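You operate a simulated robot arm through the tools that you are given. There is no shell and no other tool. Be economical: measure what you need, move in short steps, check, and stop when the job is done.

You run a simulated robot arm. Do the job below in one go: nothing can be reset, and whatever is moved stays where it is left.

TASK
Take the black peg on the bench top by the spinner and put it away on the mat beside the round plate. Press the orange channel button three times. Shut the blue chest drawer. Put the black puck on top of the small purple spool. Take the water bottle and put it on top of the small grey box. Take the wide black tube and put it on the round green pad. Stack the 29 blue pack from the bench top by the spinner on top of the 27 blue pack. Put one of the glass blocks from the bench top by the spinner on the top of the white shaker. The order is free. Set down upright: water bottle, wide black tube, glass block.

Only the result counts: the job must be done as asked and must still hold three seconds after the hand-in. Knocking over, shifting, dropping, spilling or breaking anything else fails it.

THE ROBOT
A 6-joint arm with a two-finger parallel gripper on a trunk, on a base that drives. Base frame: it is fixed to the floor where the robot stands at the start and does not move with it; the origin is under the middle of the robot, x ahead of it, y to its left, z up; the surface under the hand at the start is at about z = 0.76. Readings come in m, degrees, newtons and seconds.
With the tool pointing down near the work surface it reaches from about 0.38 to 0.9 m from the robot's upright axis, wherever it stands. Its first joint turns from -115.0 to 115.0 degrees. Places, roughly: black peg (4x4x7 cm) [0.7, 0, 0.8]; black puck (5x5x3 cm) [6.7, 4.1, 0.8]; blue chest drawer [4.5, 3.3, 1.3]; blue pack [0.75, -0.5, 0.75]; glass block (4x4x8 cm) [0.5, -0.7, 0.8]; mat beside the round plate [-1.3, 2.6, 0.8]; orange channel button [3.8, 5.1, 0.9]; round green pad (8x8x2 cm) [0.8, 0, 0.8]; small grey box (10x6x9 cm) [0.8, 0.7, 0.8]; small purple spool (7x7x7 cm) [6.7, 4.6, 0.8]; top of the white shaker (45x25 cm) [4.52, -1.8, 0.86]; water bottle [0.75, 1, 0.75]; wide black tube (3x3x6 cm) [0.6, 0.3, 0.8]. Payload 3.43 kg.
The TCP is the grasp point between the finger pads, 0.034 m short of the fingertips. In the tool frame z runs along the fingers and y along their closing line. The gripper opens to 0.128 m. The fingers are 0.024 m wide and 0.012 m thick; the gripper's body (0.048 by 0.13 m) begins 0.096 m behind the TCP.
Orientation is told as [roll, pitch, yaw] about the base's x, y, z axes, in that order, counted from this pose: with the fingers straight down and closing along the base's y, the tool's x points along the base's -x, its y along +y and its z along -z.

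THE INTERFACE
- The arm moves only by the tool play_rows. Its argument "targets" is a list of rows, each a list of 7 numbers: the turn, a rotation vector about the tool's x, y, z in degrees, then the shift along the tool's x, y, z in m, then the finger opening in m, from 0 to 0.128. In form: [[wx, wy, wz, dx, dy, dz, jaw], ...]. A call has 1 to 8 rows; each row shifts and turns the commanded pose from where the row before left it, along the tool's axes as they then stand. Each row takes 0.2 s and may step no farther than 0.05 m and 8.6 degrees from the row before; otherwise, or with a gripper value out of range, the whole call is refused. A pose out of reach is approached as far as the arm can. The call stops where the force on the tool passes 40 N (or 10 N more than at its start, if that is more) or the arm is blocked; 0.2 s more then pass. The fingers move at their own pace (about 0.108 m/s each) and stop on an object; they squeeze with about 36 N. The grip force told is the motor's: it shows also when the fingers shut on nothing. Time passes only in rows, and 0.2 s behind the last, so rows that do not move let the fingers close. The reply holds the time, the measured pose of the TCP, the force on the tool along the base axes, the opening and the grip force, in the units named above and with some noise, with the torque about the TCP (base axes, N m) and any sound that the robot's microphone picked up, and new pictures: "views" is both (left out), scene, wrist or none.
- Cameras (640 x 400 px; columns grow to the right, rows downward): "scene" is now at [0.0465, 0.1738, 1.3116]; the picture's right is [-0.16, -0.99, 0.00], its down [-0.40, 0.07, -0.91] and it looks along [0.90, -0.15, -0.41] (base axes); focal length 214 px, centre (320, 200). "wrist" rides on the gripper at [0.076, -0.011, -0.16] in the tool frame; the picture's right is [0.15, 0.99, 0.00], its down [-0.88, 0.13, -0.46] and it looks along [-0.45, 0.07, 0.89] (tool axes); focal length 234 px, centre (320, 200). There is no depth. A picture from a camera that has moved, and an enlarged one, comes with that camera's place and axes in the base frame and with its lens. The place of the scene camera against the robot may be out by one fixed shift of up to 0.018 m in any direction.
- slide_trunk(by): slides the trunk up (or, below 0, down) by that many m; the arm and the scene camera ride with it, the base frame stays. It gives what a move gives, with no picture.
- roll_base(legs): drives the robot by 1 to 6 legs, each [ahead, turn to the left] in m and degrees, along the robot's own axes; the way and the turn of a leg run together, so that a leg with both is an arc; at most 1.5 m and 180 degrees a leg. The arm and the cameras ride along, it lands a little off, and it stops where it bumps. It gives what a move gives, and a new picture of the scene camera.
- turn_head(pan, tilt): turns the head with the scene camera to pan (to the left, within 103 degrees either way) and tilt (down, from -29 to 69), counted from straight ahead of the robot. It gives what a move gives, and a new picture of the scene camera.
- zoom(camera, box): a new picture of the part [left, top, right, bottom] of that camera's present view, enlarged. The clock stands still meanwhile.
- hand_in(): hands the job in; it is judged then, once.

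Go step by step. Nothing tells you exact positions but the pictures and the camera data: compare them with the known pose of the tool, close in by small moves and look again before you grip or let go. The budget is 207 turns and 260 pictures, counting those below and the enlarged ones. Unless the task says otherwise, let go and move clear before handing in.

The tools are called as a command line: name --pt "numbers of a row" for each row, then --argument value for the rest, lists and objects as JSON in quotes. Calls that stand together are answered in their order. play_rows: Moves the arm, as the interface text tells. Its arguments: {"type":"object","properties":{"targets":{"type":"array"},"views":{"type":"string","enum":["both","scene","wrist","none"]}},"required":["targets"]} The other tools are called the same way: slide_trunk (by) slides the trunk up or down; roll_base (legs) drives the base; turn_head (pan, tilt) turns the head that bears the scene camera; zoom (camera, box) takes an enlarged picture of a part of a camera's view; hand_in () hands the job in.

At the start:

```text
t: 0.0
position: [0.4524, -0.256, 1.1294]
ee_rot: [0.0, 0.0, 0.0]
force: [0.5, 0.0, -0.1]
moment: [0.0, 0.03, 0.02]
opening: 0.1278
gripper_force: 0.0
trunk travel left (down, up): [-0.55, 0.24]
robot x, y, heading: [0.0007, 0.0007, -0.0]
head pan, tilt: [-9.4, 24.0]
```

scene: 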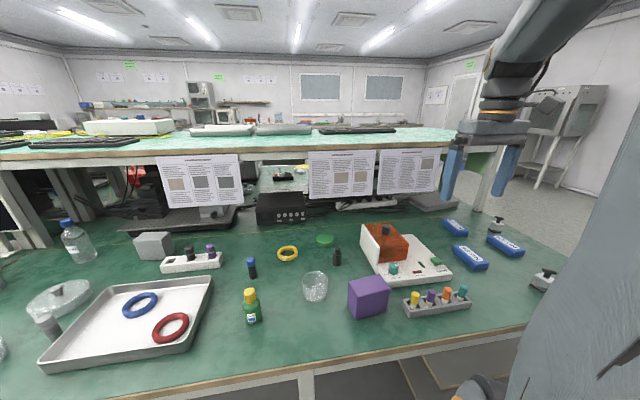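
wrist: 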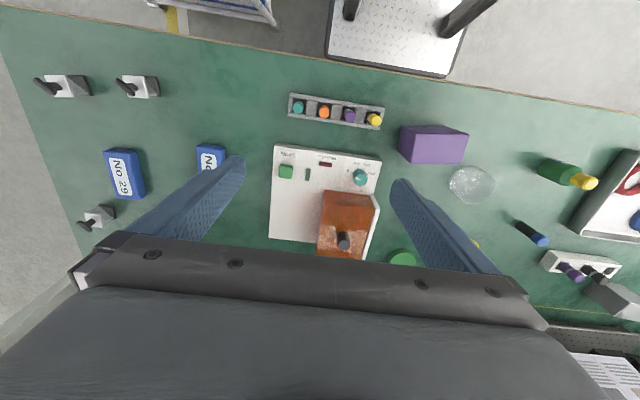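

I see the bench with the spinner, blue packs, round green pad, black pegs, grey box and water bottle. I'll first enlarge the views to identify things.

zoom --camera "scene" --box '[340, 200, 560, 338]'

zoom --camera "scene" --box '[120, 200, 360, 350]'

zoom --camera "wrist" --box '[0, 60, 260, 222]'

```text
2.90 times, centred on (450, 269) of scene
camera zoom: at [0.0465, 0.1738, 1.3116], right [-0.16, -0.99, 0.0], down [-0.4, 0.07, -0.91], along [0.9, -0.15, -0.41], focal length 622 px, centre (-57, 0)
```

zoom: 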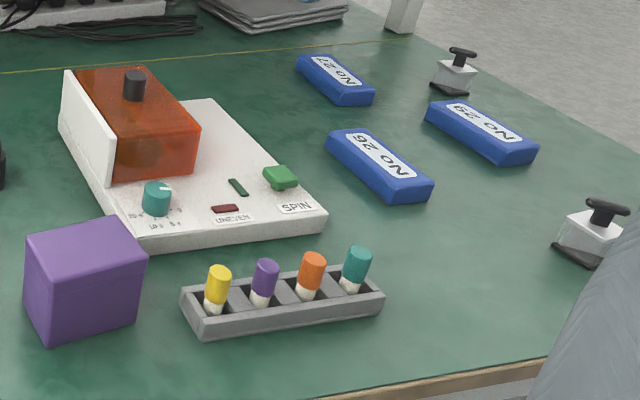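

```text
2.67 times, centred on (240, 275) of scene
camera zoom: at [0.0465, 0.1738, 1.3116], right [-0.16, -0.99, 0.0], down [-0.4, 0.07, -0.91], along [0.9, -0.15, -0.41], focal length 572 px, centre (533, 0)
```

zoom: 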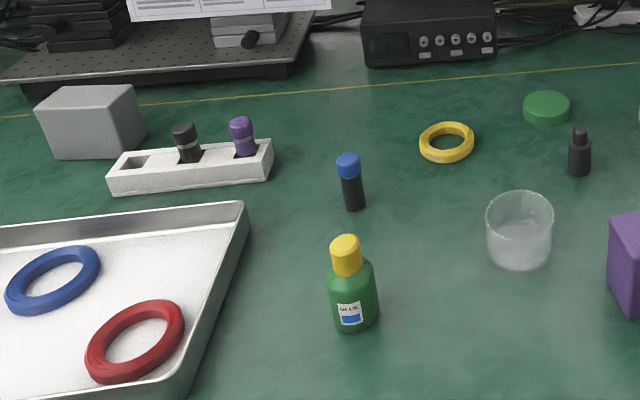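

```text
2.46 times, centred on (130, 141) of wrist
camera zoom: at [0.3774, -0.268, 1.2879], right [-0.15, 0.99, 0.0], down [0.88, 0.13, 0.46], along [0.45, 0.07, -0.89], focal length 576 px, centre (788, 345)
```

zoom: 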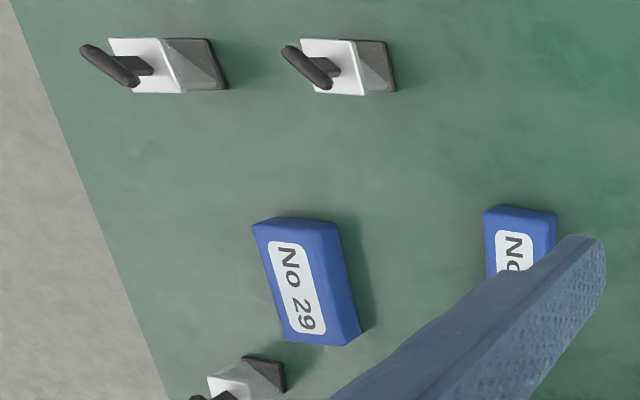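

The peg is near (0.66, 0.00), the blue-capped black tube near (0.645, 0.31), and the green pad near (0.79, 0.03). I'll start with the tube and move the hand above it.

play_rows --pt "0 0 0 -0.014 0.046 0.01 0.128" --pt "0 0 0 -0.014 0.046 0.01 0.128" --pt "0 0 0 -0.014 0.046 0.01 0.128" --pt "0 0 0 -0.014 0.046 0.01 0.128" --pt "0 0 0 -0.014 0.046 0.01 0.128" --pt "0 0 0 -0.014 0.046 0.01 0.128" --pt "0 0 0 -0.014 0.046 0.01 0.128" --pt "0 0 0 -0.014 0.046 0.01 0.128" --views "none"

play_rows --pt "0 0 0 -0.014 0.046 0.01 0.08" --pt "0 0 0 -0.014 0.046 0.01 0.08" --pt "0 0 0 -0.014 0.046 0.01 0.08" --pt "0 0 0 -0.014 0.046 0.01 0.08" --pt "0 0 0 -0.014 0.017 0.03 0.08" --pt "0 0 0 0 0 0 0.08"

```text
t: 1.8
position: [0.561, 0.1116, 1.049]
ee_rot: [-0.1, 0.1, 0.0]
force: [0.0, -0.4, 0.2]
moment: [0.07, -0.03, 0.02]
opening: 0.1281
gripper_force: 0.1
trunk travel left (down, up): [-0.55, 0.24]
robot x, y, heading: [0.0028, 0.0003, 0.0]
head pan, tilt: [-9.4, 24.0]
```

```text
t: 3.2
position: [0.633, 0.3144, 0.9779]
ee_rot: [0.0, -0.1, 0.0]
force: [1.0, 0.5, 0.5]
moment: [0.0, -0.02, 0.01]
opening: 0.0802
gripper_force: 0.0
trunk travel left (down, up): [-0.55, 0.24]
robot x, y, heading: [0.0002, 0.0015, 0.1]
head pan, tilt: [-9.4, 24.0]
camera scene: at [0.0464, 0.1739, 1.3116], right [-0.16, -0.99, 0.0], down [-0.4, 0.07, -0.91], along [0.9, -0.15, -0.41], focal length 214 px, centre (320, 200)
camera wrist: at [0.5582, 0.3024, 1.1368], right [-0.15, 0.99, 0.0], down [0.88, 0.13, 0.46], along [0.45, 0.07, -0.89], focal length 234 px, centre (320, 200)
```

scene: 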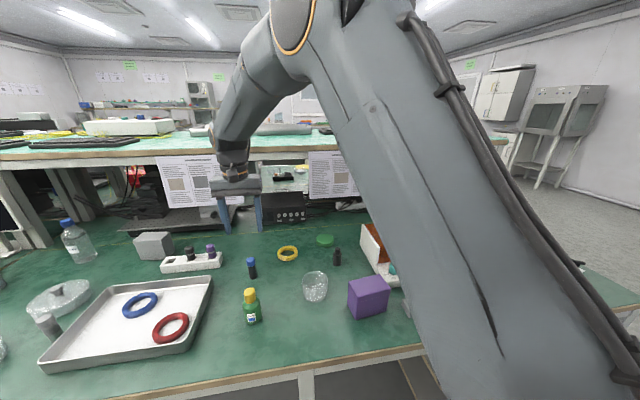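
wrist: 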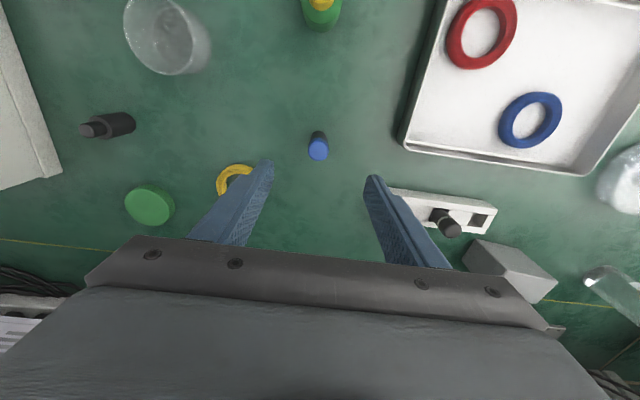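

The tube stands at about (0.640, 0.313), nearly below the hand. I'll go down and grip it.

play_rows --pt "0 0 0 -0.007 -0.001 0.045 0.08" --pt "0 0 0 0 0 0.045 0.08" --pt "0 0 0 0 0 0.045 0.08" --pt "0 0 0 0 0 0.038 0.08" --pt "0 0 0 0 0 0.0 0.015" --pt "0 0 0 0 0 0.0 0.015" --pt "0 0 0 0 0 0.0 0.015" --views "wrist"

```text
t: 4.8
position: [0.6395, 0.3131, 0.8055]
ee_rot: [-0.1, 0.1, 0.0]
force: [-0.7, -0.1, -0.2]
moment: [0.0, -0.01, 0.0]
opening: 0.0259
gripper_force: 36.2
trunk travel left (down, up): [-0.55, 0.24]
robot x, y, heading: [0.0009, 0.0028, 0.1]
head pan, tilt: [-9.4, 24.0]
camera wrist: at [0.5649, 0.3019, 0.9643], right [-0.15, 0.99, 0.0], down [0.88, 0.13, 0.46], along [0.45, 0.07, -0.89], focal length 234 px, centre (320, 200)
```

wrist: 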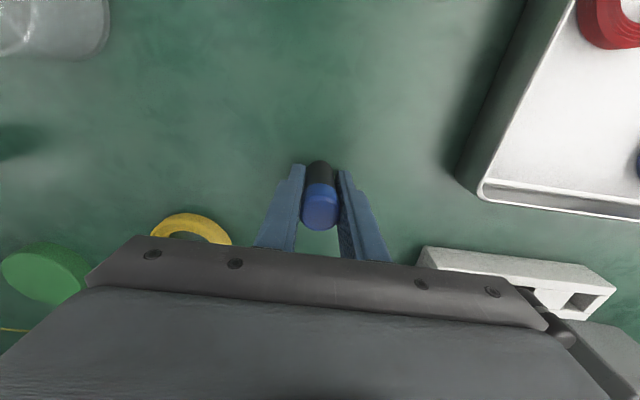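

The tube is held. I'll lift it and carry it over the green pad, then look again.

play_rows --pt "0 0 0 0 0 -0.045 0.015" --pt "0 0 0 0 0 -0.045 0.015" --views "none"

play_rows --pt "0 0 0 -0.02 -0.0386 0 0.015" --pt "0 0 0 -0.02 -0.0386 0 0.015" --pt "0 0 0 -0.02 -0.0386 0 0.015" --pt "0 0 0 -0.02 -0.0386 0 0.015" --pt "0 0 0 -0.02 -0.0386 0 0.015" --pt "0 0 0 -0.02 -0.0386 0 0.015" --pt "0 0 0 -0.02 -0.0386 0 0.015" --pt "0 0 0 0 0 0 0.015"

```text
t: 5.4
position: [0.6402, 0.3127, 0.8966]
ee_rot: [0.1, 0.0, 0.0]
force: [0.4, 0.8, -2.1]
moment: [0.0, 0.03, -0.01]
opening: 0.026
gripper_force: 35.7
trunk travel left (down, up): [-0.55, 0.24]
robot x, y, heading: [0.0013, 0.0014, -0.1]
head pan, tilt: [-9.4, 24.0]
```

```text
t: 7.2
position: [0.7828, 0.0413, 0.8953]
ee_rot: [0.0, 0.0, 0.0]
force: [-0.3, 1.3, -0.3]
moment: [0.01, 0.01, -0.02]
opening: 0.0261
gripper_force: 36.0
trunk travel left (down, up): [-0.55, 0.24]
robot x, y, heading: [0.0, 0.0002, 0.2]
head pan, tilt: [-9.4, 24.0]
camera scene: at [0.0465, 0.1739, 1.3116], right [-0.16, -0.99, 0.0], down [-0.4, 0.07, -0.91], along [0.9, -0.15, -0.41], focal length 214 px, centre (320, 200)
camera wrist: at [0.7083, 0.0298, 1.0544], right [-0.15, 0.99, 0.0], down [0.88, 0.13, 0.46], along [0.45, 0.07, -0.89], focal length 234 px, centre (320, 200)
```

scene: 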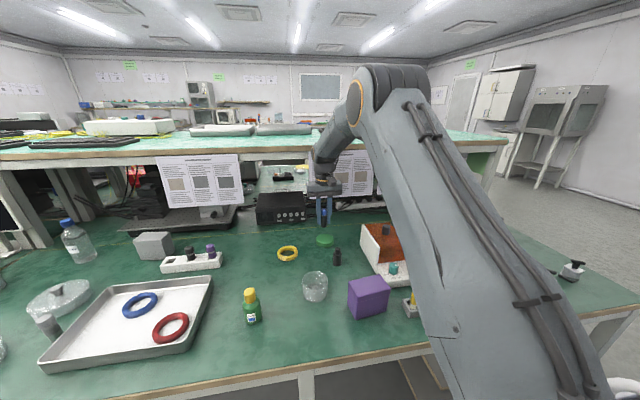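
wrist: 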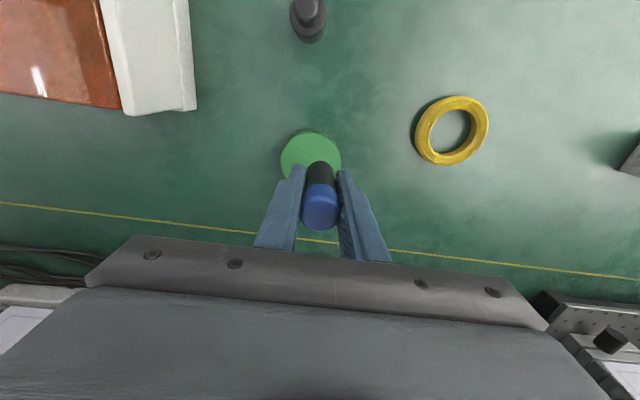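

The pad centre is about (0.792, 0.032), 9 mm off the hand on both axes. I'll shift over it and lower the tube.

play_rows --pt "0 0 0 -0.009 -0.009 0.0 0.015" --pt "0 0 0 0 0 0.03 0.015" --pt "0 0 0 0 0 0.025 0.015" --pt "0 0 0 0 0 0.005 0.015" --pt "0 0 0 0 0 0.004 0.015" --pt "0 0 0 0 0 0.0 0.015" --views "wrist"

```text
t: 8.6
position: [0.791, 0.0329, 0.8311]
ee_rot: [-0.1, -0.1, 0.0]
force: [-0.1, 0.0, -1.5]
moment: [0.0, -0.02, 0.0]
opening: 0.0259
gripper_force: 36.2
trunk travel left (down, up): [-0.55, 0.24]
robot x, y, heading: [0.0014, -0.0005, -0.1]
head pan, tilt: [-9.4, 24.0]
camera wrist: at [0.7166, 0.0208, 0.9905], right [-0.15, 0.99, 0.0], down [0.88, 0.13, 0.46], along [0.45, 0.07, -0.89], focal length 234 px, centre (320, 200)
```

wrist: 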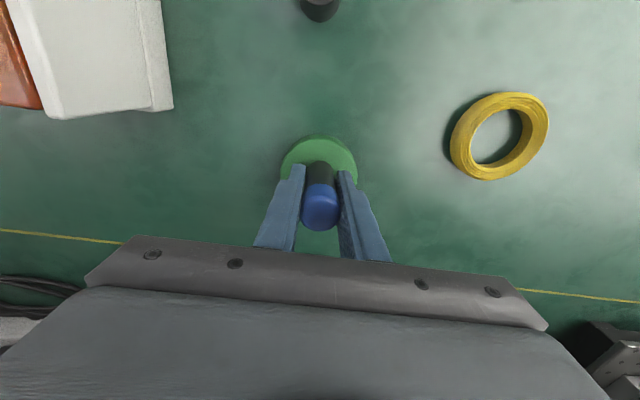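

Well centred. I'll lower in small steps until the force shows contact.

play_rows --pt "0 0 0 0 0 0.003 0.015" --pt "0 0 0 0 0 0.003 0.015" --pt "0 0 0 0 0 0.0 0.015" --views "none"

```text
t: 9.4
position: [0.7903, 0.0329, 0.8249]
ee_rot: [0.0, 0.0, 0.0]
force: [-0.2, 0.9, -1.0]
moment: [0.03, 0.01, 0.03]
opening: 0.026
gripper_force: 35.6
trunk travel left (down, up): [-0.55, 0.24]
robot x, y, heading: [0.0028, 0.001, 0.1]
head pan, tilt: [-9.4, 24.0]
```

play_rows --pt "0 0 0 0 0 0.002 0.015" --pt "0 0 0 0 0 0.002 0.015" --pt "0 0 0 0 0 0.0 0.015" --views "wrist"

```text
t: 10.2
position: [0.7893, 0.0327, 0.8242]
ee_rot: [0.0, -0.3, 0.1]
force: [-0.3, 0.9, 30.3]
moment: [0.03, -0.02, 0.02]
opening: 0.0261
gripper_force: 35.7
trunk travel left (down, up): [-0.55, 0.24]
robot x, y, heading: [0.0015, -0.0005, 0.0]
head pan, tilt: [-9.4, 24.0]
camera wrist: at [0.7149, 0.0205, 0.9833], right [-0.15, 0.99, 0.0], down [0.88, 0.13, 0.46], along [0.46, 0.07, -0.89], focal length 234 px, centre (320, 200)
```

wrist: 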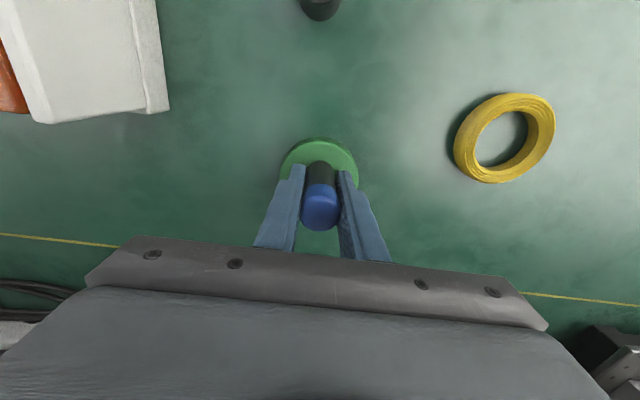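

Contact felt (30 N). I'll relieve it, open, and rise.

play_rows --pt "0 0 0 0 0 -0.003 0.015" --pt "0 0 0 0 0 0 0.07" --pt "0 0 0 0 0 0 0.07" --pt "0 0 0 0 0 -0.04 0.07" --pt "0 0 0 0 0 -0.045 0.07" --pt "0 0 0 0 0 -0.045 0.07" --views "wrist"

```text
t: 11.6
position: [0.7908, 0.0331, 0.9526]
ee_rot: [0.0, 0.1, 0.0]
force: [0.3, -0.4, 0.3]
moment: [0.05, -0.02, 0.01]
opening: 0.0701
gripper_force: 0.0
trunk travel left (down, up): [-0.55, 0.24]
robot x, y, heading: [-0.0005, -0.0041, 0.2]
head pan, tilt: [-9.4, 24.0]
camera wrist: at [0.7167, 0.0213, 1.1119], right [-0.15, 0.99, 0.0], down [0.88, 0.13, 0.45], along [0.45, 0.07, -0.89], focal length 234 px, centre (320, 200)
```

wrist: 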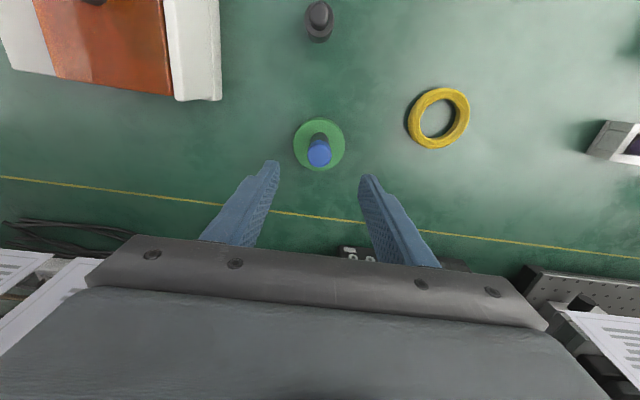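

The tube stands on the pad. Packs 27/29 are beyond reach from here, so I'll raise and retract the hand, and survey the surroundings with the head before driving.

play_rows --pt "0 0 0 0.02 0 -0.045 0.07" --pt "0 0 0 0.04 0 -0.03 0.07" --pt "0 0 0 0.04 0 -0.03 0.07" --pt "0 0 0 0.04 0 -0.03 0.07" --pt "0 0 0 0.04 0 -0.03 0.07" --pt "0 0 0 0.05 0 0 0.07" --pt "0 0 0 0.05 0 0 0.07" --pt "0 0 0 0.05 0 0 0.07" --views "none"

turn_head --pan 100 --tilt 15

turn_head --pan 35 --tilt 5

turn_head --pan -90 --tilt 15

```text
t: 13.4
position: [0.4597, 0.0335, 1.1197]
ee_rot: [-0.1, 0.1, 0.0]
force: [-0.2, -0.5, -0.9]
moment: [0.02, 0.12, 0.03]
opening: 0.07
gripper_force: 0.1
trunk travel left (down, up): [-0.55, 0.24]
robot x, y, heading: [-0.0003, -0.0021, -0.1]
head pan, tilt: [-9.4, 24.0]
```

```text
t: 15.3
position: [0.4595, 0.0324, 1.1214]
ee_rot: [0.0, -0.1, 0.0]
force: [-0.3, 0.1, 0.7]
moment: [-0.03, 0.02, 0.02]
opening: 0.07
gripper_force: 0.0
trunk travel left (down, up): [-0.55, 0.24]
robot x, y, heading: [-0.0024, -0.0005, -0.1]
head pan, tilt: [100.0, 15.0]
camera scene: at [-0.0608, 0.281, 1.3262], right [0.98, 0.17, 0.0], down [0.04, -0.26, -0.97], along [-0.17, 0.95, -0.26], focal length 214 px, centre (320, 200)
```

scene: 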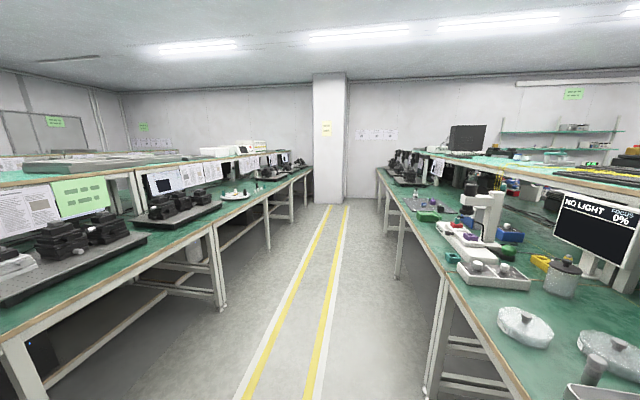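

```text
t: 16.6
position: [0.4596, 0.0333, 1.1211]
ee_rot: [0.1, 0.0, 0.0]
force: [-0.6, -1.1, 0.0]
moment: [-0.03, -0.01, -0.01]
opening: 0.0705
gripper_force: 0.1
trunk travel left (down, up): [-0.55, 0.24]
robot x, y, heading: [-0.0014, 0.0018, -0.2]
head pan, tilt: [35.0, 5.0]
camera scene: at [0.0305, 0.2418, 1.3424], right [0.57, -0.82, 0.0], down [-0.07, -0.05, -1.0], along [0.82, 0.57, -0.09], focal length 214 px, centre (320, 200)
```

scene: 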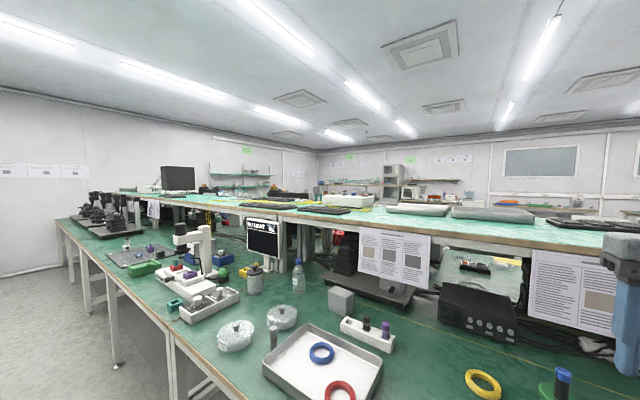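

```text
t: 18.7
position: [0.4591, 0.0321, 1.1214]
ee_rot: [0.0, 0.0, 0.0]
force: [0.0, 0.0, 0.2]
moment: [0.0, -0.03, -0.03]
opening: 0.07
gripper_force: 0.1
trunk travel left (down, up): [-0.55, 0.24]
robot x, y, heading: [-0.0009, 0.0003, -0.1]
head pan, tilt: [-90.0, 15.0]
camera scene: at [-0.0446, 0.0956, 1.3262], right [-1.0, 0.0, 0.0], down [0.0, 0.26, -0.97], along [0.0, -0.97, -0.26], focal length 214 px, centre (320, 200)
```

scene: 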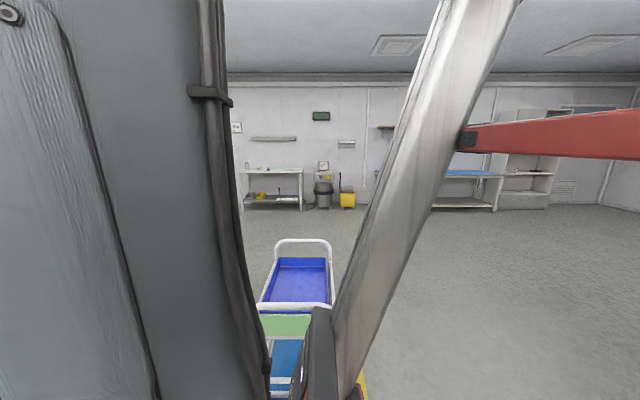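

There's a trolley and some leaning white post to the right of the robot. I'll look down on that side before driving.

turn_head --pan -103 --tilt 50

turn_head --pan -45 --tilt 60

turn_head --pan 103 --tilt 50

```text
t: 19.7
position: [0.4604, 0.0318, 1.1208]
ee_rot: [0.0, 0.0, 0.0]
force: [0.4, -0.1, 0.1]
moment: [-0.03, -0.01, -0.01]
opening: 0.0701
gripper_force: 0.1
trunk travel left (down, up): [-0.55, 0.24]
robot x, y, heading: [-0.0028, 0.0012, 0.2]
head pan, tilt: [-103.0, 50.0]
camera scene: at [-0.062, 0.1139, 1.2725], right [-0.97, 0.22, 0.0], down [0.17, 0.75, -0.64], along [-0.14, -0.63, -0.77], focal length 214 px, centre (320, 200)
```

scene: 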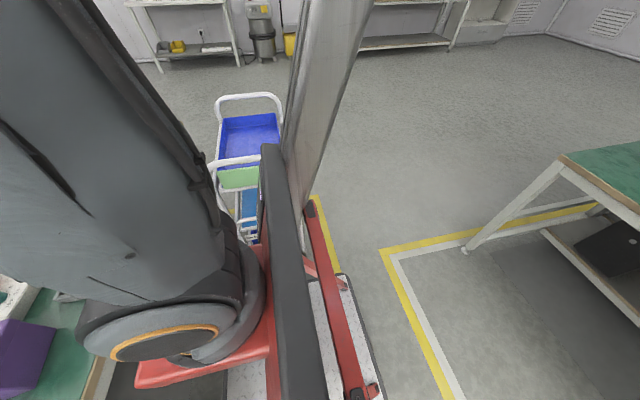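

```text
t: 21.0
position: [0.46, 0.0332, 1.1212]
ee_rot: [0.1, 0.1, 0.1]
force: [1.1, -0.2, 0.6]
moment: [-0.01, 0.0, -0.03]
opening: 0.0701
gripper_force: 0.0
trunk travel left (down, up): [-0.55, 0.24]
robot x, y, heading: [0.0009, -0.0017, -0.0]
head pan, tilt: [-45.0, 60.0]
camera scene: at [0.0024, 0.1418, 1.2599], right [-0.71, -0.71, 0.0], down [-0.61, 0.61, -0.5], along [0.35, -0.35, -0.87], focal length 214 px, centre (320, 200)
```

scene: 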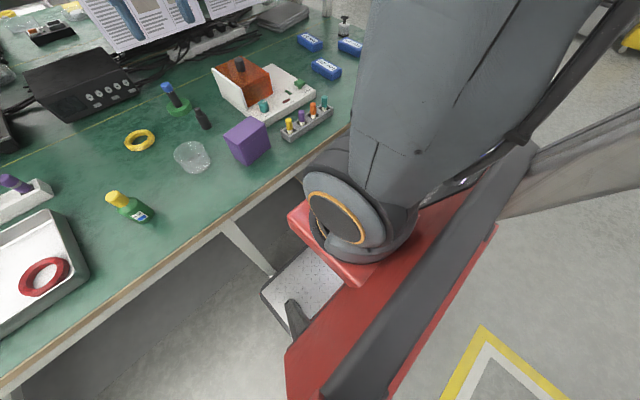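

```text
t: 23.3
position: [0.4612, 0.0326, 1.1215]
ee_rot: [0.0, 0.1, 0.0]
force: [-0.5, -0.1, -0.2]
moment: [0.03, 0.0, 0.01]
opening: 0.0701
gripper_force: 0.0
trunk travel left (down, up): [-0.55, 0.24]
robot x, y, heading: [-0.0007, -0.0031, 0.1]
head pan, tilt: [103.0, 50.0]
camera scene: at [-0.062, 0.2641, 1.2725], right [0.97, 0.22, 0.0], down [0.17, -0.75, -0.64], along [-0.14, 0.63, -0.77], focal length 214 px, centre (320, 200)
```

scene: 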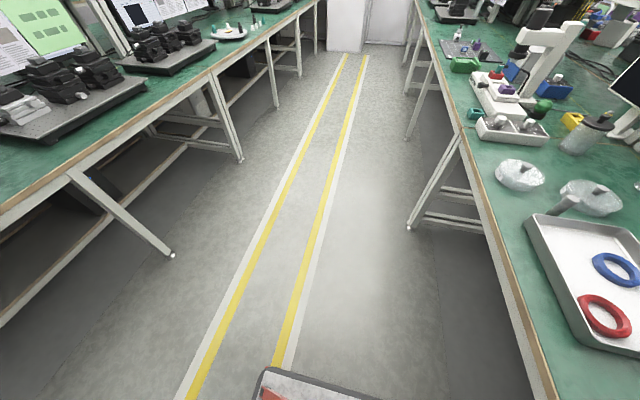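

The robot's base is a plate about ±0.28 m, a trolley stands at (0.2, -0.6…), and the aisle runs along y. Next I'll fetch the peg near (0.66, 0.01) and carry it to the mat behind-left.

play_rows --pt "0 0 0 -0.035 -0.003 0.03 0.08" --pt "0 0 0 -0.035 -0.003 0.03 0.08" --pt "0 0 0 -0.035 -0.003 0.03 0.08" --pt "0 0 0 -0.035 -0.003 0.03 0.08" --pt "0 0 0 -0.03 -0.004 0.03 0.08" --pt "0 0 0 -0.03 -0.004 0.04 0.08" --pt "0 0 0 0 0 0 0.08" --views "wrist"

```text
refused: row 6 steps farther than a row can; nothing moved
```

play_rows --pt "0 0 0 -0.035 -0.003 0.03 0.08" --pt "0 0 0 -0.035 -0.003 0.03 0.08" --pt "0 0 0 -0.035 -0.003 0.03 0.08" --pt "0 0 0 -0.035 -0.003 0.03 0.08" --pt "0 0 0 -0.03 -0.004 0.03 0.08" --pt "0 0 0 -0.03 -0.004 0.035 0.08" --pt "0 0 0 0 0 0 0.08" --views "wrist"

```text
t: 24.9
position: [0.6602, 0.0137, 0.9358]
ee_rot: [0.0, 0.0, 0.0]
force: [-0.1, -0.4, 0.1]
moment: [-0.03, 0.0, -0.03]
opening: 0.0798
gripper_force: 0.1
trunk travel left (down, up): [-0.55, 0.24]
robot x, y, heading: [0.0026, -0.0006, -0.1]
head pan, tilt: [103.0, 50.0]
camera wrist: at [0.5855, 0.0013, 1.0946], right [-0.15, 0.99, 0.0], down [0.88, 0.13, 0.46], along [0.45, 0.07, -0.89], focal length 234 px, centre (320, 200)
```

wrist: 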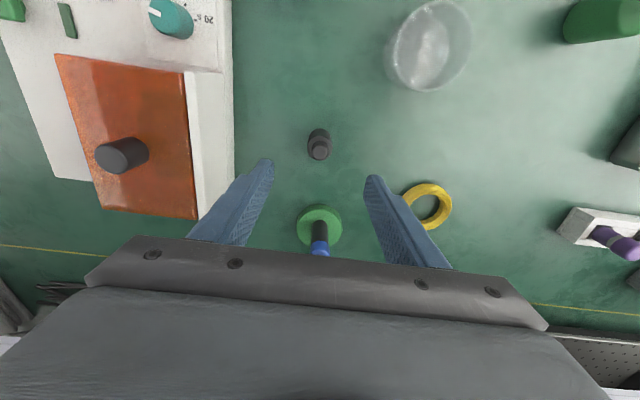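

Peg top is at about (0.656, 0.013), right under the hand. Descend and grip.

play_rows --pt "0 0 0 0.004 0 0.045 0.08" --pt "0 0 0 0 0 0.045 0.08" --pt "0 0 0 0 0 0.043 0.08" --pt "0 0 0 0 0 0.0 0.015" --pt "0 0 0 0 0 0.0 0.015" --pt "0 0 0 0 0 0.0 0.015" --views "wrist"

```text
t: 26.3
position: [0.6577, 0.0121, 0.8009]
ee_rot: [0.0, 0.0, 0.0]
force: [-1.4, 0.0, 2.9]
moment: [-0.07, -0.02, 0.0]
opening: 0.0316
gripper_force: 35.5
trunk travel left (down, up): [-0.55, 0.24]
robot x, y, heading: [0.0014, 0.0043, 0.0]
head pan, tilt: [103.0, 50.0]
camera wrist: at [0.5824, 0.0001, 0.9604], right [-0.15, 0.99, 0.0], down [0.88, 0.13, 0.46], along [0.45, 0.07, -0.89], focal length 234 px, centre (320, 200)
```

wrist: 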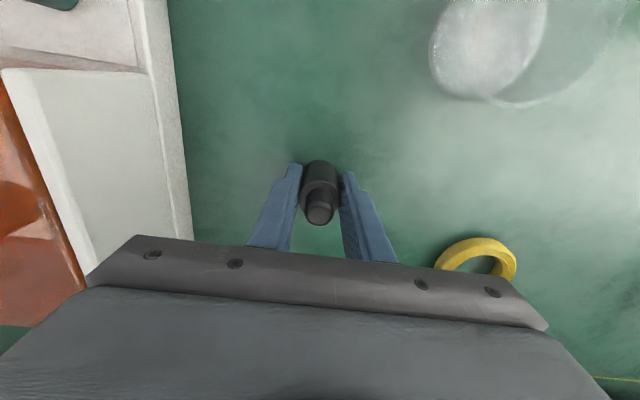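

The peg is held (3.2 cm). I'll lift and retract, then back off the bench, turn left and drive up the aisle.

play_rows --pt "0 0 0 0 0 -0.048 0.015" --pt "0 0 0 0 0 -0.048 0.015" --pt "0 0 0 0.02 0 -0.04 0.015" --pt "0 0 0 0.03 0 -0.035 0.015" --pt "0 0 0 0.03 0 -0.035 0.015" --pt "0 0 0 0.03 0 -0.035 0.015" --pt "0 0 0 0.04 0 -0.03 0.015" --pt "0 0 0 0.045 0 -0.02 0.015" --views "none"

roll_base --legs '[[-0.4, 0], [0, 90]]'

```text
t: 28.1
position: [0.4614, 0.0157, 1.0908]
ee_rot: [0.0, 0.0, 0.1]
force: [0.3, 0.9, -3.1]
moment: [-0.01, 0.08, -0.01]
opening: 0.0315
gripper_force: 36.1
trunk travel left (down, up): [-0.55, 0.24]
robot x, y, heading: [0.0007, 0.0022, -0.1]
head pan, tilt: [103.0, 50.0]
```

```text
t: 34.4
position: [-0.4162, 0.4593, 1.0908]
ee_rot: [0.1, 0.0, 91.1]
force: [0.0, 0.5, -3.0]
moment: [0.01, -0.02, -0.02]
opening: 0.0314
gripper_force: 36.0
trunk travel left (down, up): [-0.55, 0.24]
robot x, y, heading: [-0.3941, 0.0022, 91.1]
head pan, tilt: [103.0, 50.0]
camera scene: at [-0.6591, -0.0775, 1.2725], right [-0.24, 0.97, 0.0], down [0.74, 0.19, -0.64], along [-0.62, -0.16, -0.77], focal length 214 px, centre (320, 200)
```

scene: 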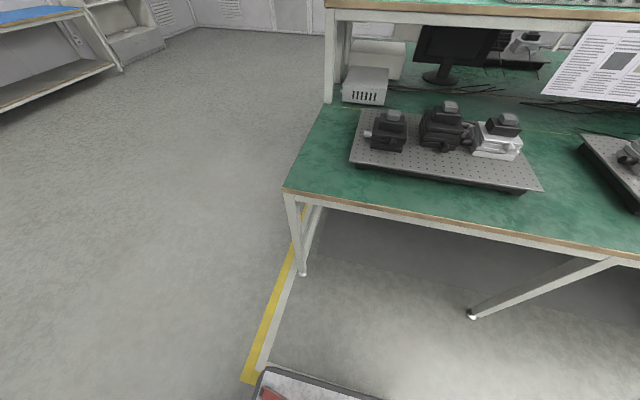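

Turned; aisle ahead is free. Drive on and look left for the mat.

roll_base --legs '[[0, -1], [1.5, 0], [0.75, 0]]'

turn_head --pan 70 --tilt 35

```text
t: 45.9
position: [-0.3907, 2.7192, 1.09]
ee_rot: [0.0, 0.1, 89.2]
force: [-1.0, 0.9, -2.8]
moment: [-0.02, 0.0, 0.02]
opening: 0.0313
gripper_force: 35.5
trunk travel left (down, up): [-0.55, 0.24]
robot x, y, heading: [-0.382, 2.256, 89.4]
head pan, tilt: [103.0, 50.0]
camera scene: at [-0.6486, 2.191, 1.2725], right [-0.21, 0.98, 0.0], down [0.75, 0.16, -0.64], along [-0.63, -0.14, -0.77], focal length 214 px, centre (320, 200)
```

scene: 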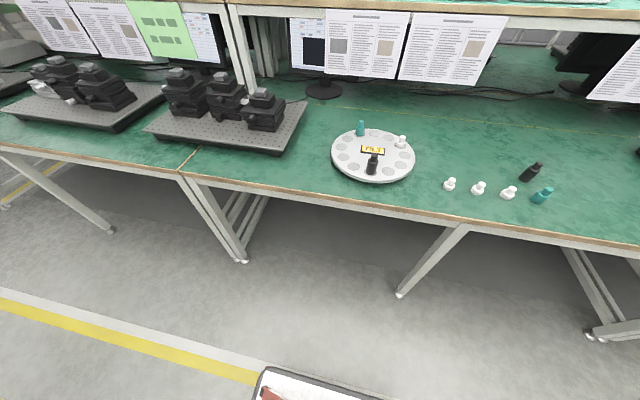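

```text
t: 46.8
position: [-0.3894, 2.7188, 1.0908]
ee_rot: [0.1, 0.0, 89.2]
force: [-0.7, 0.4, -2.9]
moment: [-0.02, 0.0, 0.03]
opening: 0.0313
gripper_force: 36.5
trunk travel left (down, up): [-0.55, 0.24]
robot x, y, heading: [-0.3849, 2.2587, 89.2]
head pan, tilt: [70.0, 35.0]
camera scene: at [-0.6557, 2.2385, 1.2942], right [0.35, 0.94, 0.0], down [0.54, -0.2, -0.82], along [-0.77, 0.29, -0.57], focal length 214 px, centre (320, 200)
```

scene: 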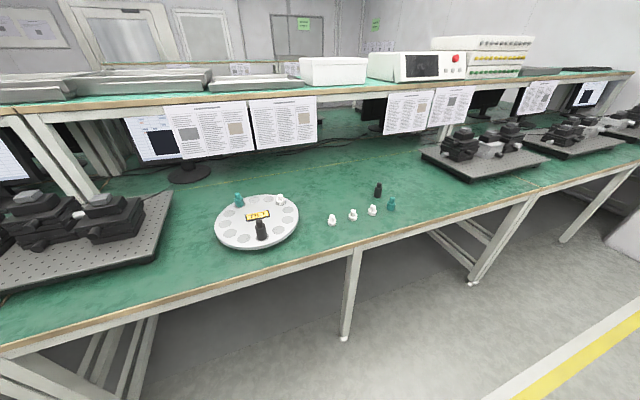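

I see the round plate with pegs and a group of loose pegs beside it. Enlarging to find the mat.

zoom --camera "scene" --box '[190, 160, 430, 310]'

```text
2.67 times, centred on (310, 235) of scene
camera zoom: at [-0.6557, 2.2385, 1.2942], right [0.35, 0.94, 0.0], down [0.54, -0.2, -0.82], along [-0.77, 0.29, -0.57], focal length 572 px, centre (347, 107)
```

zoom: 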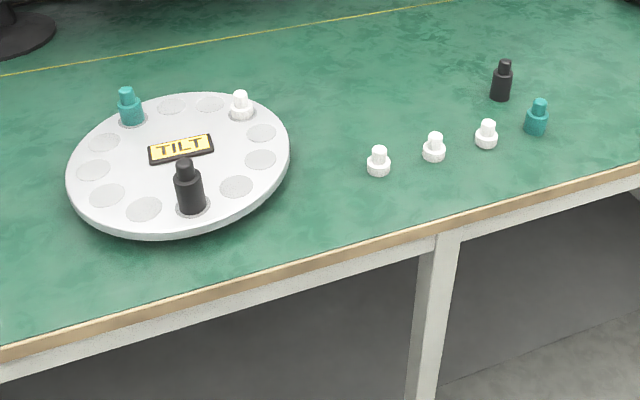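

No separate mat edge is visible: the green surface right of the plate, around the loose pegs near (-1.3, 2.6), is the spot. I'll turn left and roll closer.

roll_base --legs '[[0, 60], [0.28, 0]]'

turn_head --pan 10 --tilt 45

```text
t: 51.4
position: [-1.025, 2.6311, 1.0899]
ee_rot: [-0.1, 0.0, 148.7]
force: [1.1, 0.8, -3.2]
moment: [-0.01, 0.02, -0.03]
opening: 0.0314
gripper_force: 35.6
trunk travel left (down, up): [-0.55, 0.24]
robot x, y, heading: [-0.6211, 2.4062, 148.9]
head pan, tilt: [70.0, 35.0]
camera scene: at [-0.7504, 2.1531, 1.2942], right [-0.63, 0.78, 0.0], down [0.45, 0.36, -0.82], along [-0.64, -0.51, -0.57], focal length 214 px, centre (320, 200)
```

scene: 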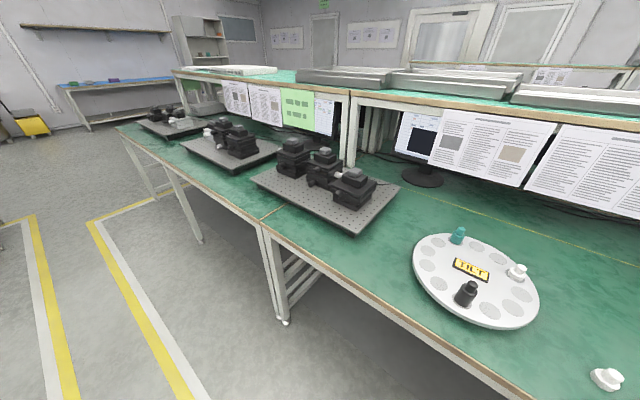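

```text
t: 52.7
position: [-1.0263, 2.6319, 1.0898]
ee_rot: [0.0, 0.0, 148.8]
force: [-0.3, -0.7, -3.4]
moment: [-0.05, -0.01, -0.01]
opening: 0.0311
gripper_force: 36.2
trunk travel left (down, up): [-0.55, 0.24]
robot x, y, heading: [-0.6196, 2.4073, 148.7]
head pan, tilt: [10.0, 45.0]
camera scene: at [-0.7575, 2.2377, 1.2794], right [0.36, 0.93, 0.0], down [0.66, -0.26, -0.71], along [-0.66, 0.26, -0.71], focal length 214 px, centre (320, 200)
```

scene: 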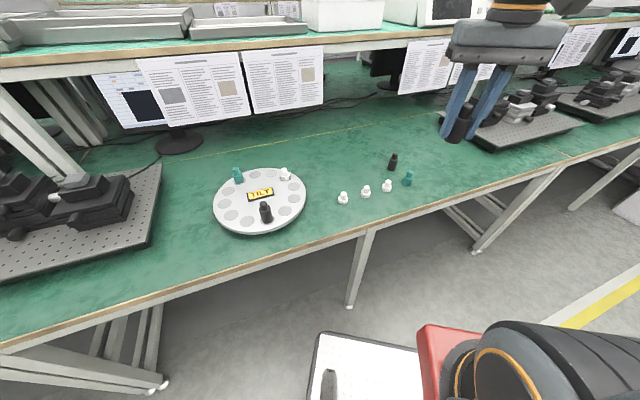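

Target spot on the mat: (-1.30, 2.60), clear of all pegs and the plate. Moving the hand over it.

play_rows --pt "0 0 0 -0.0311 0.0242 0.02 0.015" --pt "0 0 0 -0.0311 0.0242 0.02 0.015" --pt "0 0 0 -0.0311 0.0242 0.02 0.015" --pt "0 0 0 -0.0311 0.0242 0.02 0.015" --pt "0 0 0 -0.0311 0.0242 0.02 0.015" --pt "0 0 0 -0.0311 0.0242 0.02 0.015" --pt "0 0 0 -0.0311 0.0242 0.02 0.015" --pt "0 0 0 0 0 0 0.015"

```text
t: 54.5
position: [-1.298, 2.5985, 0.9497]
ee_rot: [0.0, 0.0, 148.6]
force: [0.2, 0.1, -2.2]
moment: [-0.01, -0.01, -0.01]
opening: 0.0313
gripper_force: 35.9
trunk travel left (down, up): [-0.55, 0.24]
robot x, y, heading: [-0.6209, 2.4073, 148.6]
head pan, tilt: [10.0, 45.0]
camera scene: at [-0.7575, 2.2377, 1.2794], right [0.36, 0.93, 0.0], down [0.66, -0.26, -0.71], along [-0.66, 0.26, -0.71], focal length 214 px, centre (320, 200)
camera wrist: at [-1.2272, 2.5679, 1.1085], right [-0.39, -0.92, 0.0], down [-0.82, 0.35, 0.46], along [-0.42, 0.18, -0.89], focal length 234 px, centre (320, 200)
```

scene: 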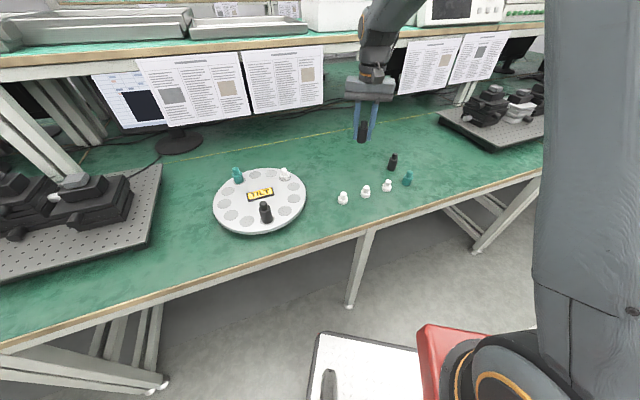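
wrist: 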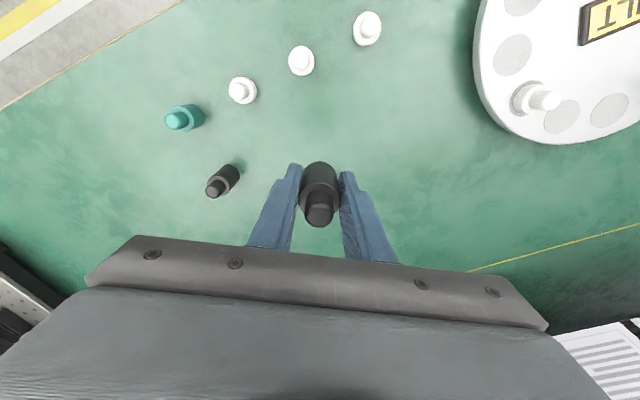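

Spot is free. Lowering the peg.

play_rows --pt "0 0 0 0 0 0.045 0.015" --pt "0 0 0 0 0 0.045 0.015" --pt "0 0 0 0 0 0.045 0.015" --pt "0 0 0 0 0 0.006 0.015" --pt "0 0 0 0 0 0.003 0.015" --pt "0 0 0 0 0 0.003 0.015" --pt "0 0 0 0 0 0 0.015" --views "none"

```text
t: 56.1
position: [-1.2994, 2.5997, 0.8024]
ee_rot: [0.0, 0.0, 148.7]
force: [0.1, -0.3, -2.6]
moment: [-0.05, -0.02, -0.03]
opening: 0.0313
gripper_force: 36.5
trunk travel left (down, up): [-0.55, 0.24]
robot x, y, heading: [-0.6228, 2.4047, 148.9]
head pan, tilt: [10.0, 45.0]
```

play_rows --pt "0 0 0 0 0 0.002 0.015" --pt "0 0 0 0 0 0.002 0.015" --pt "0 0 0 0 0 0 0.015" --views "none"

```text
t: 56.9
position: [-1.2989, 2.5999, 0.8017]
ee_rot: [0.0, -0.2, 148.8]
force: [3.8, -3.7, 23.0]
moment: [-0.09, -0.3, 0.0]
opening: 0.0314
gripper_force: 36.0
trunk travel left (down, up): [-0.55, 0.24]
robot x, y, heading: [-0.6197, 2.4053, 148.6]
head pan, tilt: [10.0, 45.0]
```

Contact. Relieve, open and rise, then check.

play_rows --pt "0 0 0 0 0 -0.003 0.015" --pt "0 0 0 0 0 0 0.07" --pt "0 0 0 0 0 0 0.07" --pt "0 0 0 0 0 -0.045 0.07" --pt "0 0 0 0 0 -0.048 0.07" --pt "0 0 0 0 0 -0.048 0.07" --pt "0 0 0 0.03 -0.02 -0.03 0.07" --pt "0 0 0 0.03 -0.02 -0.03 0.07" --views "wrist"

play_rows --pt "0 0 0 0.03 -0.024 -0.02 0.07" --pt "0 0 0 0.03 -0.024 -0.02 0.07" --pt "0 0 0 0.03 -0.024 -0.02 0.07" --pt "0 0 0 0.03 -0.024 -0.02 0.07" --pt "0 0 0 0.03 -0.024 -0.02 0.07" --pt "0 0 0 0.02 -0.02 -0.02 0.07" --views "none"

```text
t: 58.7
position: [-1.2274, 2.6027, 1.0047]
ee_rot: [-0.1, 0.1, 148.7]
force: [0.5, 0.5, -0.2]
moment: [-0.04, -0.05, 0.01]
opening: 0.0702
gripper_force: 0.0
trunk travel left (down, up): [-0.55, 0.24]
robot x, y, heading: [-0.6229, 2.4045, 148.7]
head pan, tilt: [10.0, 45.0]
camera wrist: at [-1.156, 2.5722, 1.1638], right [-0.39, -0.92, 0.0], down [-0.82, 0.35, 0.45], along [-0.42, 0.18, -0.89], focal length 234 px, centre (320, 200)
```

wrist: 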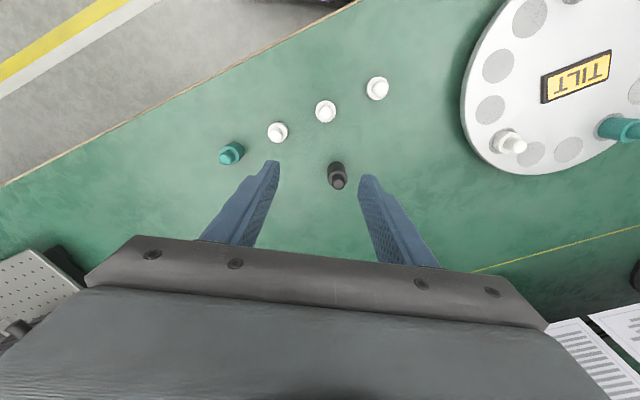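

```text
t: 60.1
position: [-1.0066, 2.6345, 1.1235]
ee_rot: [0.0, 0.0, 148.7]
force: [-0.5, 0.6, 0.0]
moment: [-0.01, -0.04, -0.01]
opening: 0.0699
gripper_force: 0.1
trunk travel left (down, up): [-0.55, 0.24]
robot x, y, heading: [-0.6259, 2.4072, 148.6]
head pan, tilt: [10.0, 45.0]
```

Peg stands on the mat. Next the water bottle: I'll back out and drive to stand in front of the box and bottle at about (0, 0.87).

roll_base --legs '[[-0.28, 0], [0, -58.6], [-1.39, 0], [0, -90], [0.36, 0]]'

turn_head --pan 0 --tilt 30

```text
t: 77.0
position: [0.4077, 0.859, 1.1241]
ee_rot: [0.0, 0.1, -0.4]
force: [0.5, 0.2, -0.1]
moment: [0.01, -0.03, 0.0]
opening: 0.0702
gripper_force: 0.0
trunk travel left (down, up): [-0.55, 0.24]
robot x, y, heading: [-0.0401, 0.8577, -0.3]
head pan, tilt: [10.0, 45.0]
camera scene: at [-0.0022, 1.0616, 1.2794], right [0.17, -0.99, 0.0], down [-0.7, -0.12, -0.71], along [0.7, 0.12, -0.71], focal length 214 px, centre (320, 200)
```

scene: 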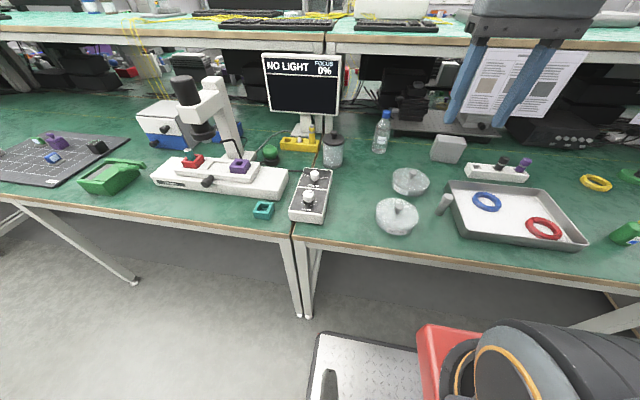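

```text
t: 77.8
position: [0.4083, 0.8595, 1.1243]
ee_rot: [0.0, 0.1, -0.5]
force: [0.5, -0.2, 0.8]
moment: [-0.01, 0.02, 0.03]
opening: 0.07
gripper_force: 0.0
trunk travel left (down, up): [-0.55, 0.24]
robot x, y, heading: [-0.0383, 0.8603, -0.2]
head pan, tilt: [0.0, 30.0]
camera scene: at [0.008, 1.0474, 1.3019], right [-0.01, -1.0, 0.0], down [-0.5, 0.0, -0.87], along [0.87, -0.01, -0.5], focal length 214 px, centre (320, 200)
```

scene: 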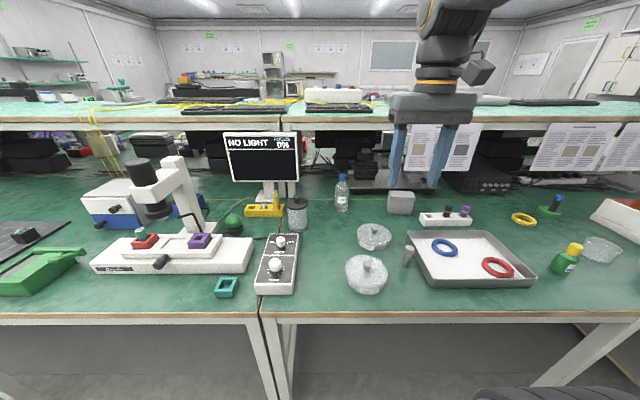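

Box ≈ (0.83, 0.68), bottle ≈ (0.85, 0.93) from the scene view. I'll bring the wrist camera over them for a better measure.

play_rows --pt "0 0 0 -0.045 -0.006 0.005 0.128" --pt "0 0 0 -0.045 -0.006 0.005 0.128" --pt "0 0 0 -0.045 -0.006 0.005 0.128" --pt "0 0 0 -0.045 -0.006 0.005 0.128" --pt "0 0 0 -0.045 -0.006 0.005 0.128" --pt "0 0 0 -0.045 -0.006 0.005 0.128" --pt "0 0 0 0 0 0 0.128"

```text
t: 79.4
position: [0.6781, 0.8235, 1.0944]
ee_rot: [0.0, 0.0, -0.3]
force: [0.4, -0.2, -0.6]
moment: [-0.03, -0.01, 0.0]
opening: 0.128
gripper_force: 0.0
trunk travel left (down, up): [-0.55, 0.24]
robot x, y, heading: [-0.0375, 0.8584, -0.5]
head pan, tilt: [0.0, 30.0]
camera scene: at [0.0081, 1.0474, 1.302], right [-0.01, -1.0, 0.0], down [-0.5, 0.0, -0.87], along [0.87, -0.01, -0.5], focal length 214 px, centre (320, 200)
camera wrist: at [0.6028, 0.8118, 1.2526], right [-0.14, 0.99, 0.0], down [0.88, 0.12, 0.46], along [0.45, 0.06, -0.89], focal length 234 px, centre (320, 200)
```

scene: 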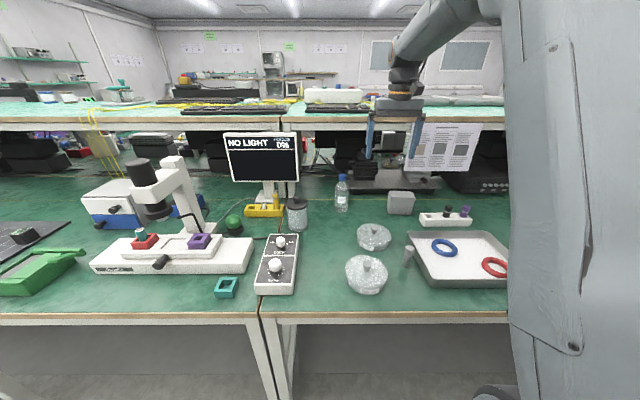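
wrist: 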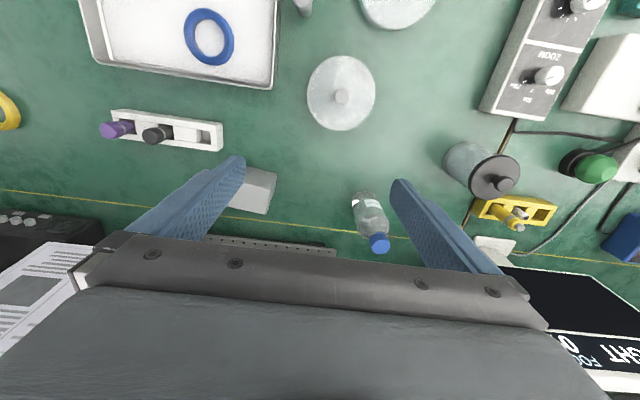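

Bottle at about (0.84, 0.95), cap top z≈0.93. It's near the reach limit, so I'll roll 0.07 m ahead and then look from above the bottle.

roll_base --legs '[[0.07, 0]]'

play_rows --pt "0 0 0 -0.005 0.04 -0.005 0.128" --pt "0 0 0 -0.005 0.04 -0.005 0.128" --pt "0 0 0 -0.005 0.035 -0.005 0.128" --pt "0 0 0 0 0 0 0.128" --views "wrist"

```text
t: 80.4
position: [0.7453, 0.8236, 1.0933]
ee_rot: [0.0, 0.0, -0.3]
force: [0.4, 0.1, -0.2]
moment: [-0.05, -0.03, -0.02]
opening: 0.128
gripper_force: 0.0
trunk travel left (down, up): [-0.55, 0.24]
robot x, y, heading: [0.0297, 0.8546, -0.6]
head pan, tilt: [0.0, 30.0]
camera scene: at [0.0763, 1.0469, 1.302], right [-0.01, -1.0, 0.0], down [-0.5, 0.0, -0.87], along [0.87, -0.01, -0.5], focal length 214 px, centre (320, 200)
```

scene: 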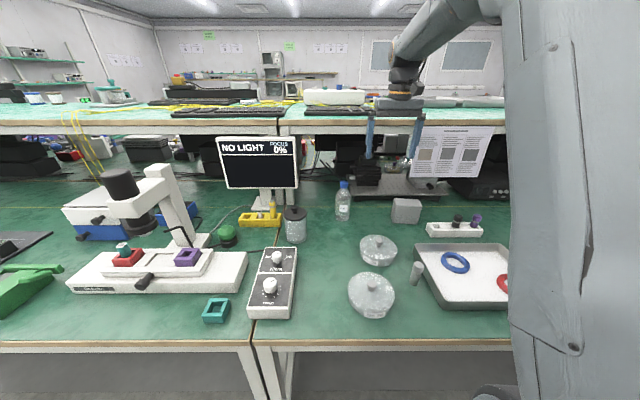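

```text
t: 81.4
position: [0.7614, 0.9375, 1.1077]
ee_rot: [0.0, 0.0, -0.4]
force: [-0.7, 0.3, -0.5]
moment: [0.02, -0.01, -0.02]
opening: 0.1277
gripper_force: 0.1
trunk travel left (down, up): [-0.55, 0.24]
robot x, y, heading: [0.028, 0.8609, -0.6]
head pan, tilt: [0.0, 30.0]
camera wrist: at [0.687, 0.9267, 1.268], right [-0.14, 0.99, 0.0], down [0.88, 0.12, 0.46], along [0.45, 0.06, -0.89], focal length 234 px, centre (320, 200)
```

wrist: 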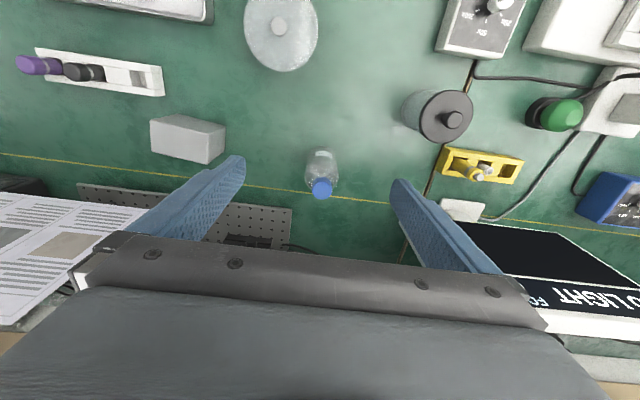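

zoom --camera "wrist" --box '[130, 90, 290, 190]'

```text
4.00 times, centred on (210, 140) of wrist
camera zoom: at [0.687, 0.9267, 1.268], right [-0.14, 0.99, 0.0], down [0.88, 0.12, 0.46], along [0.45, 0.06, -0.89], focal length 937 px, centre (760, 440)
```

zoom: 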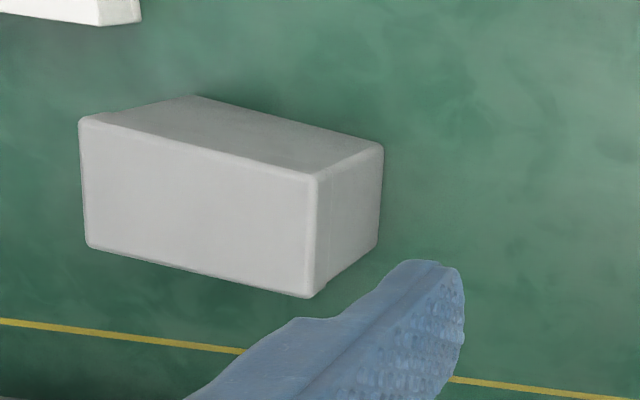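

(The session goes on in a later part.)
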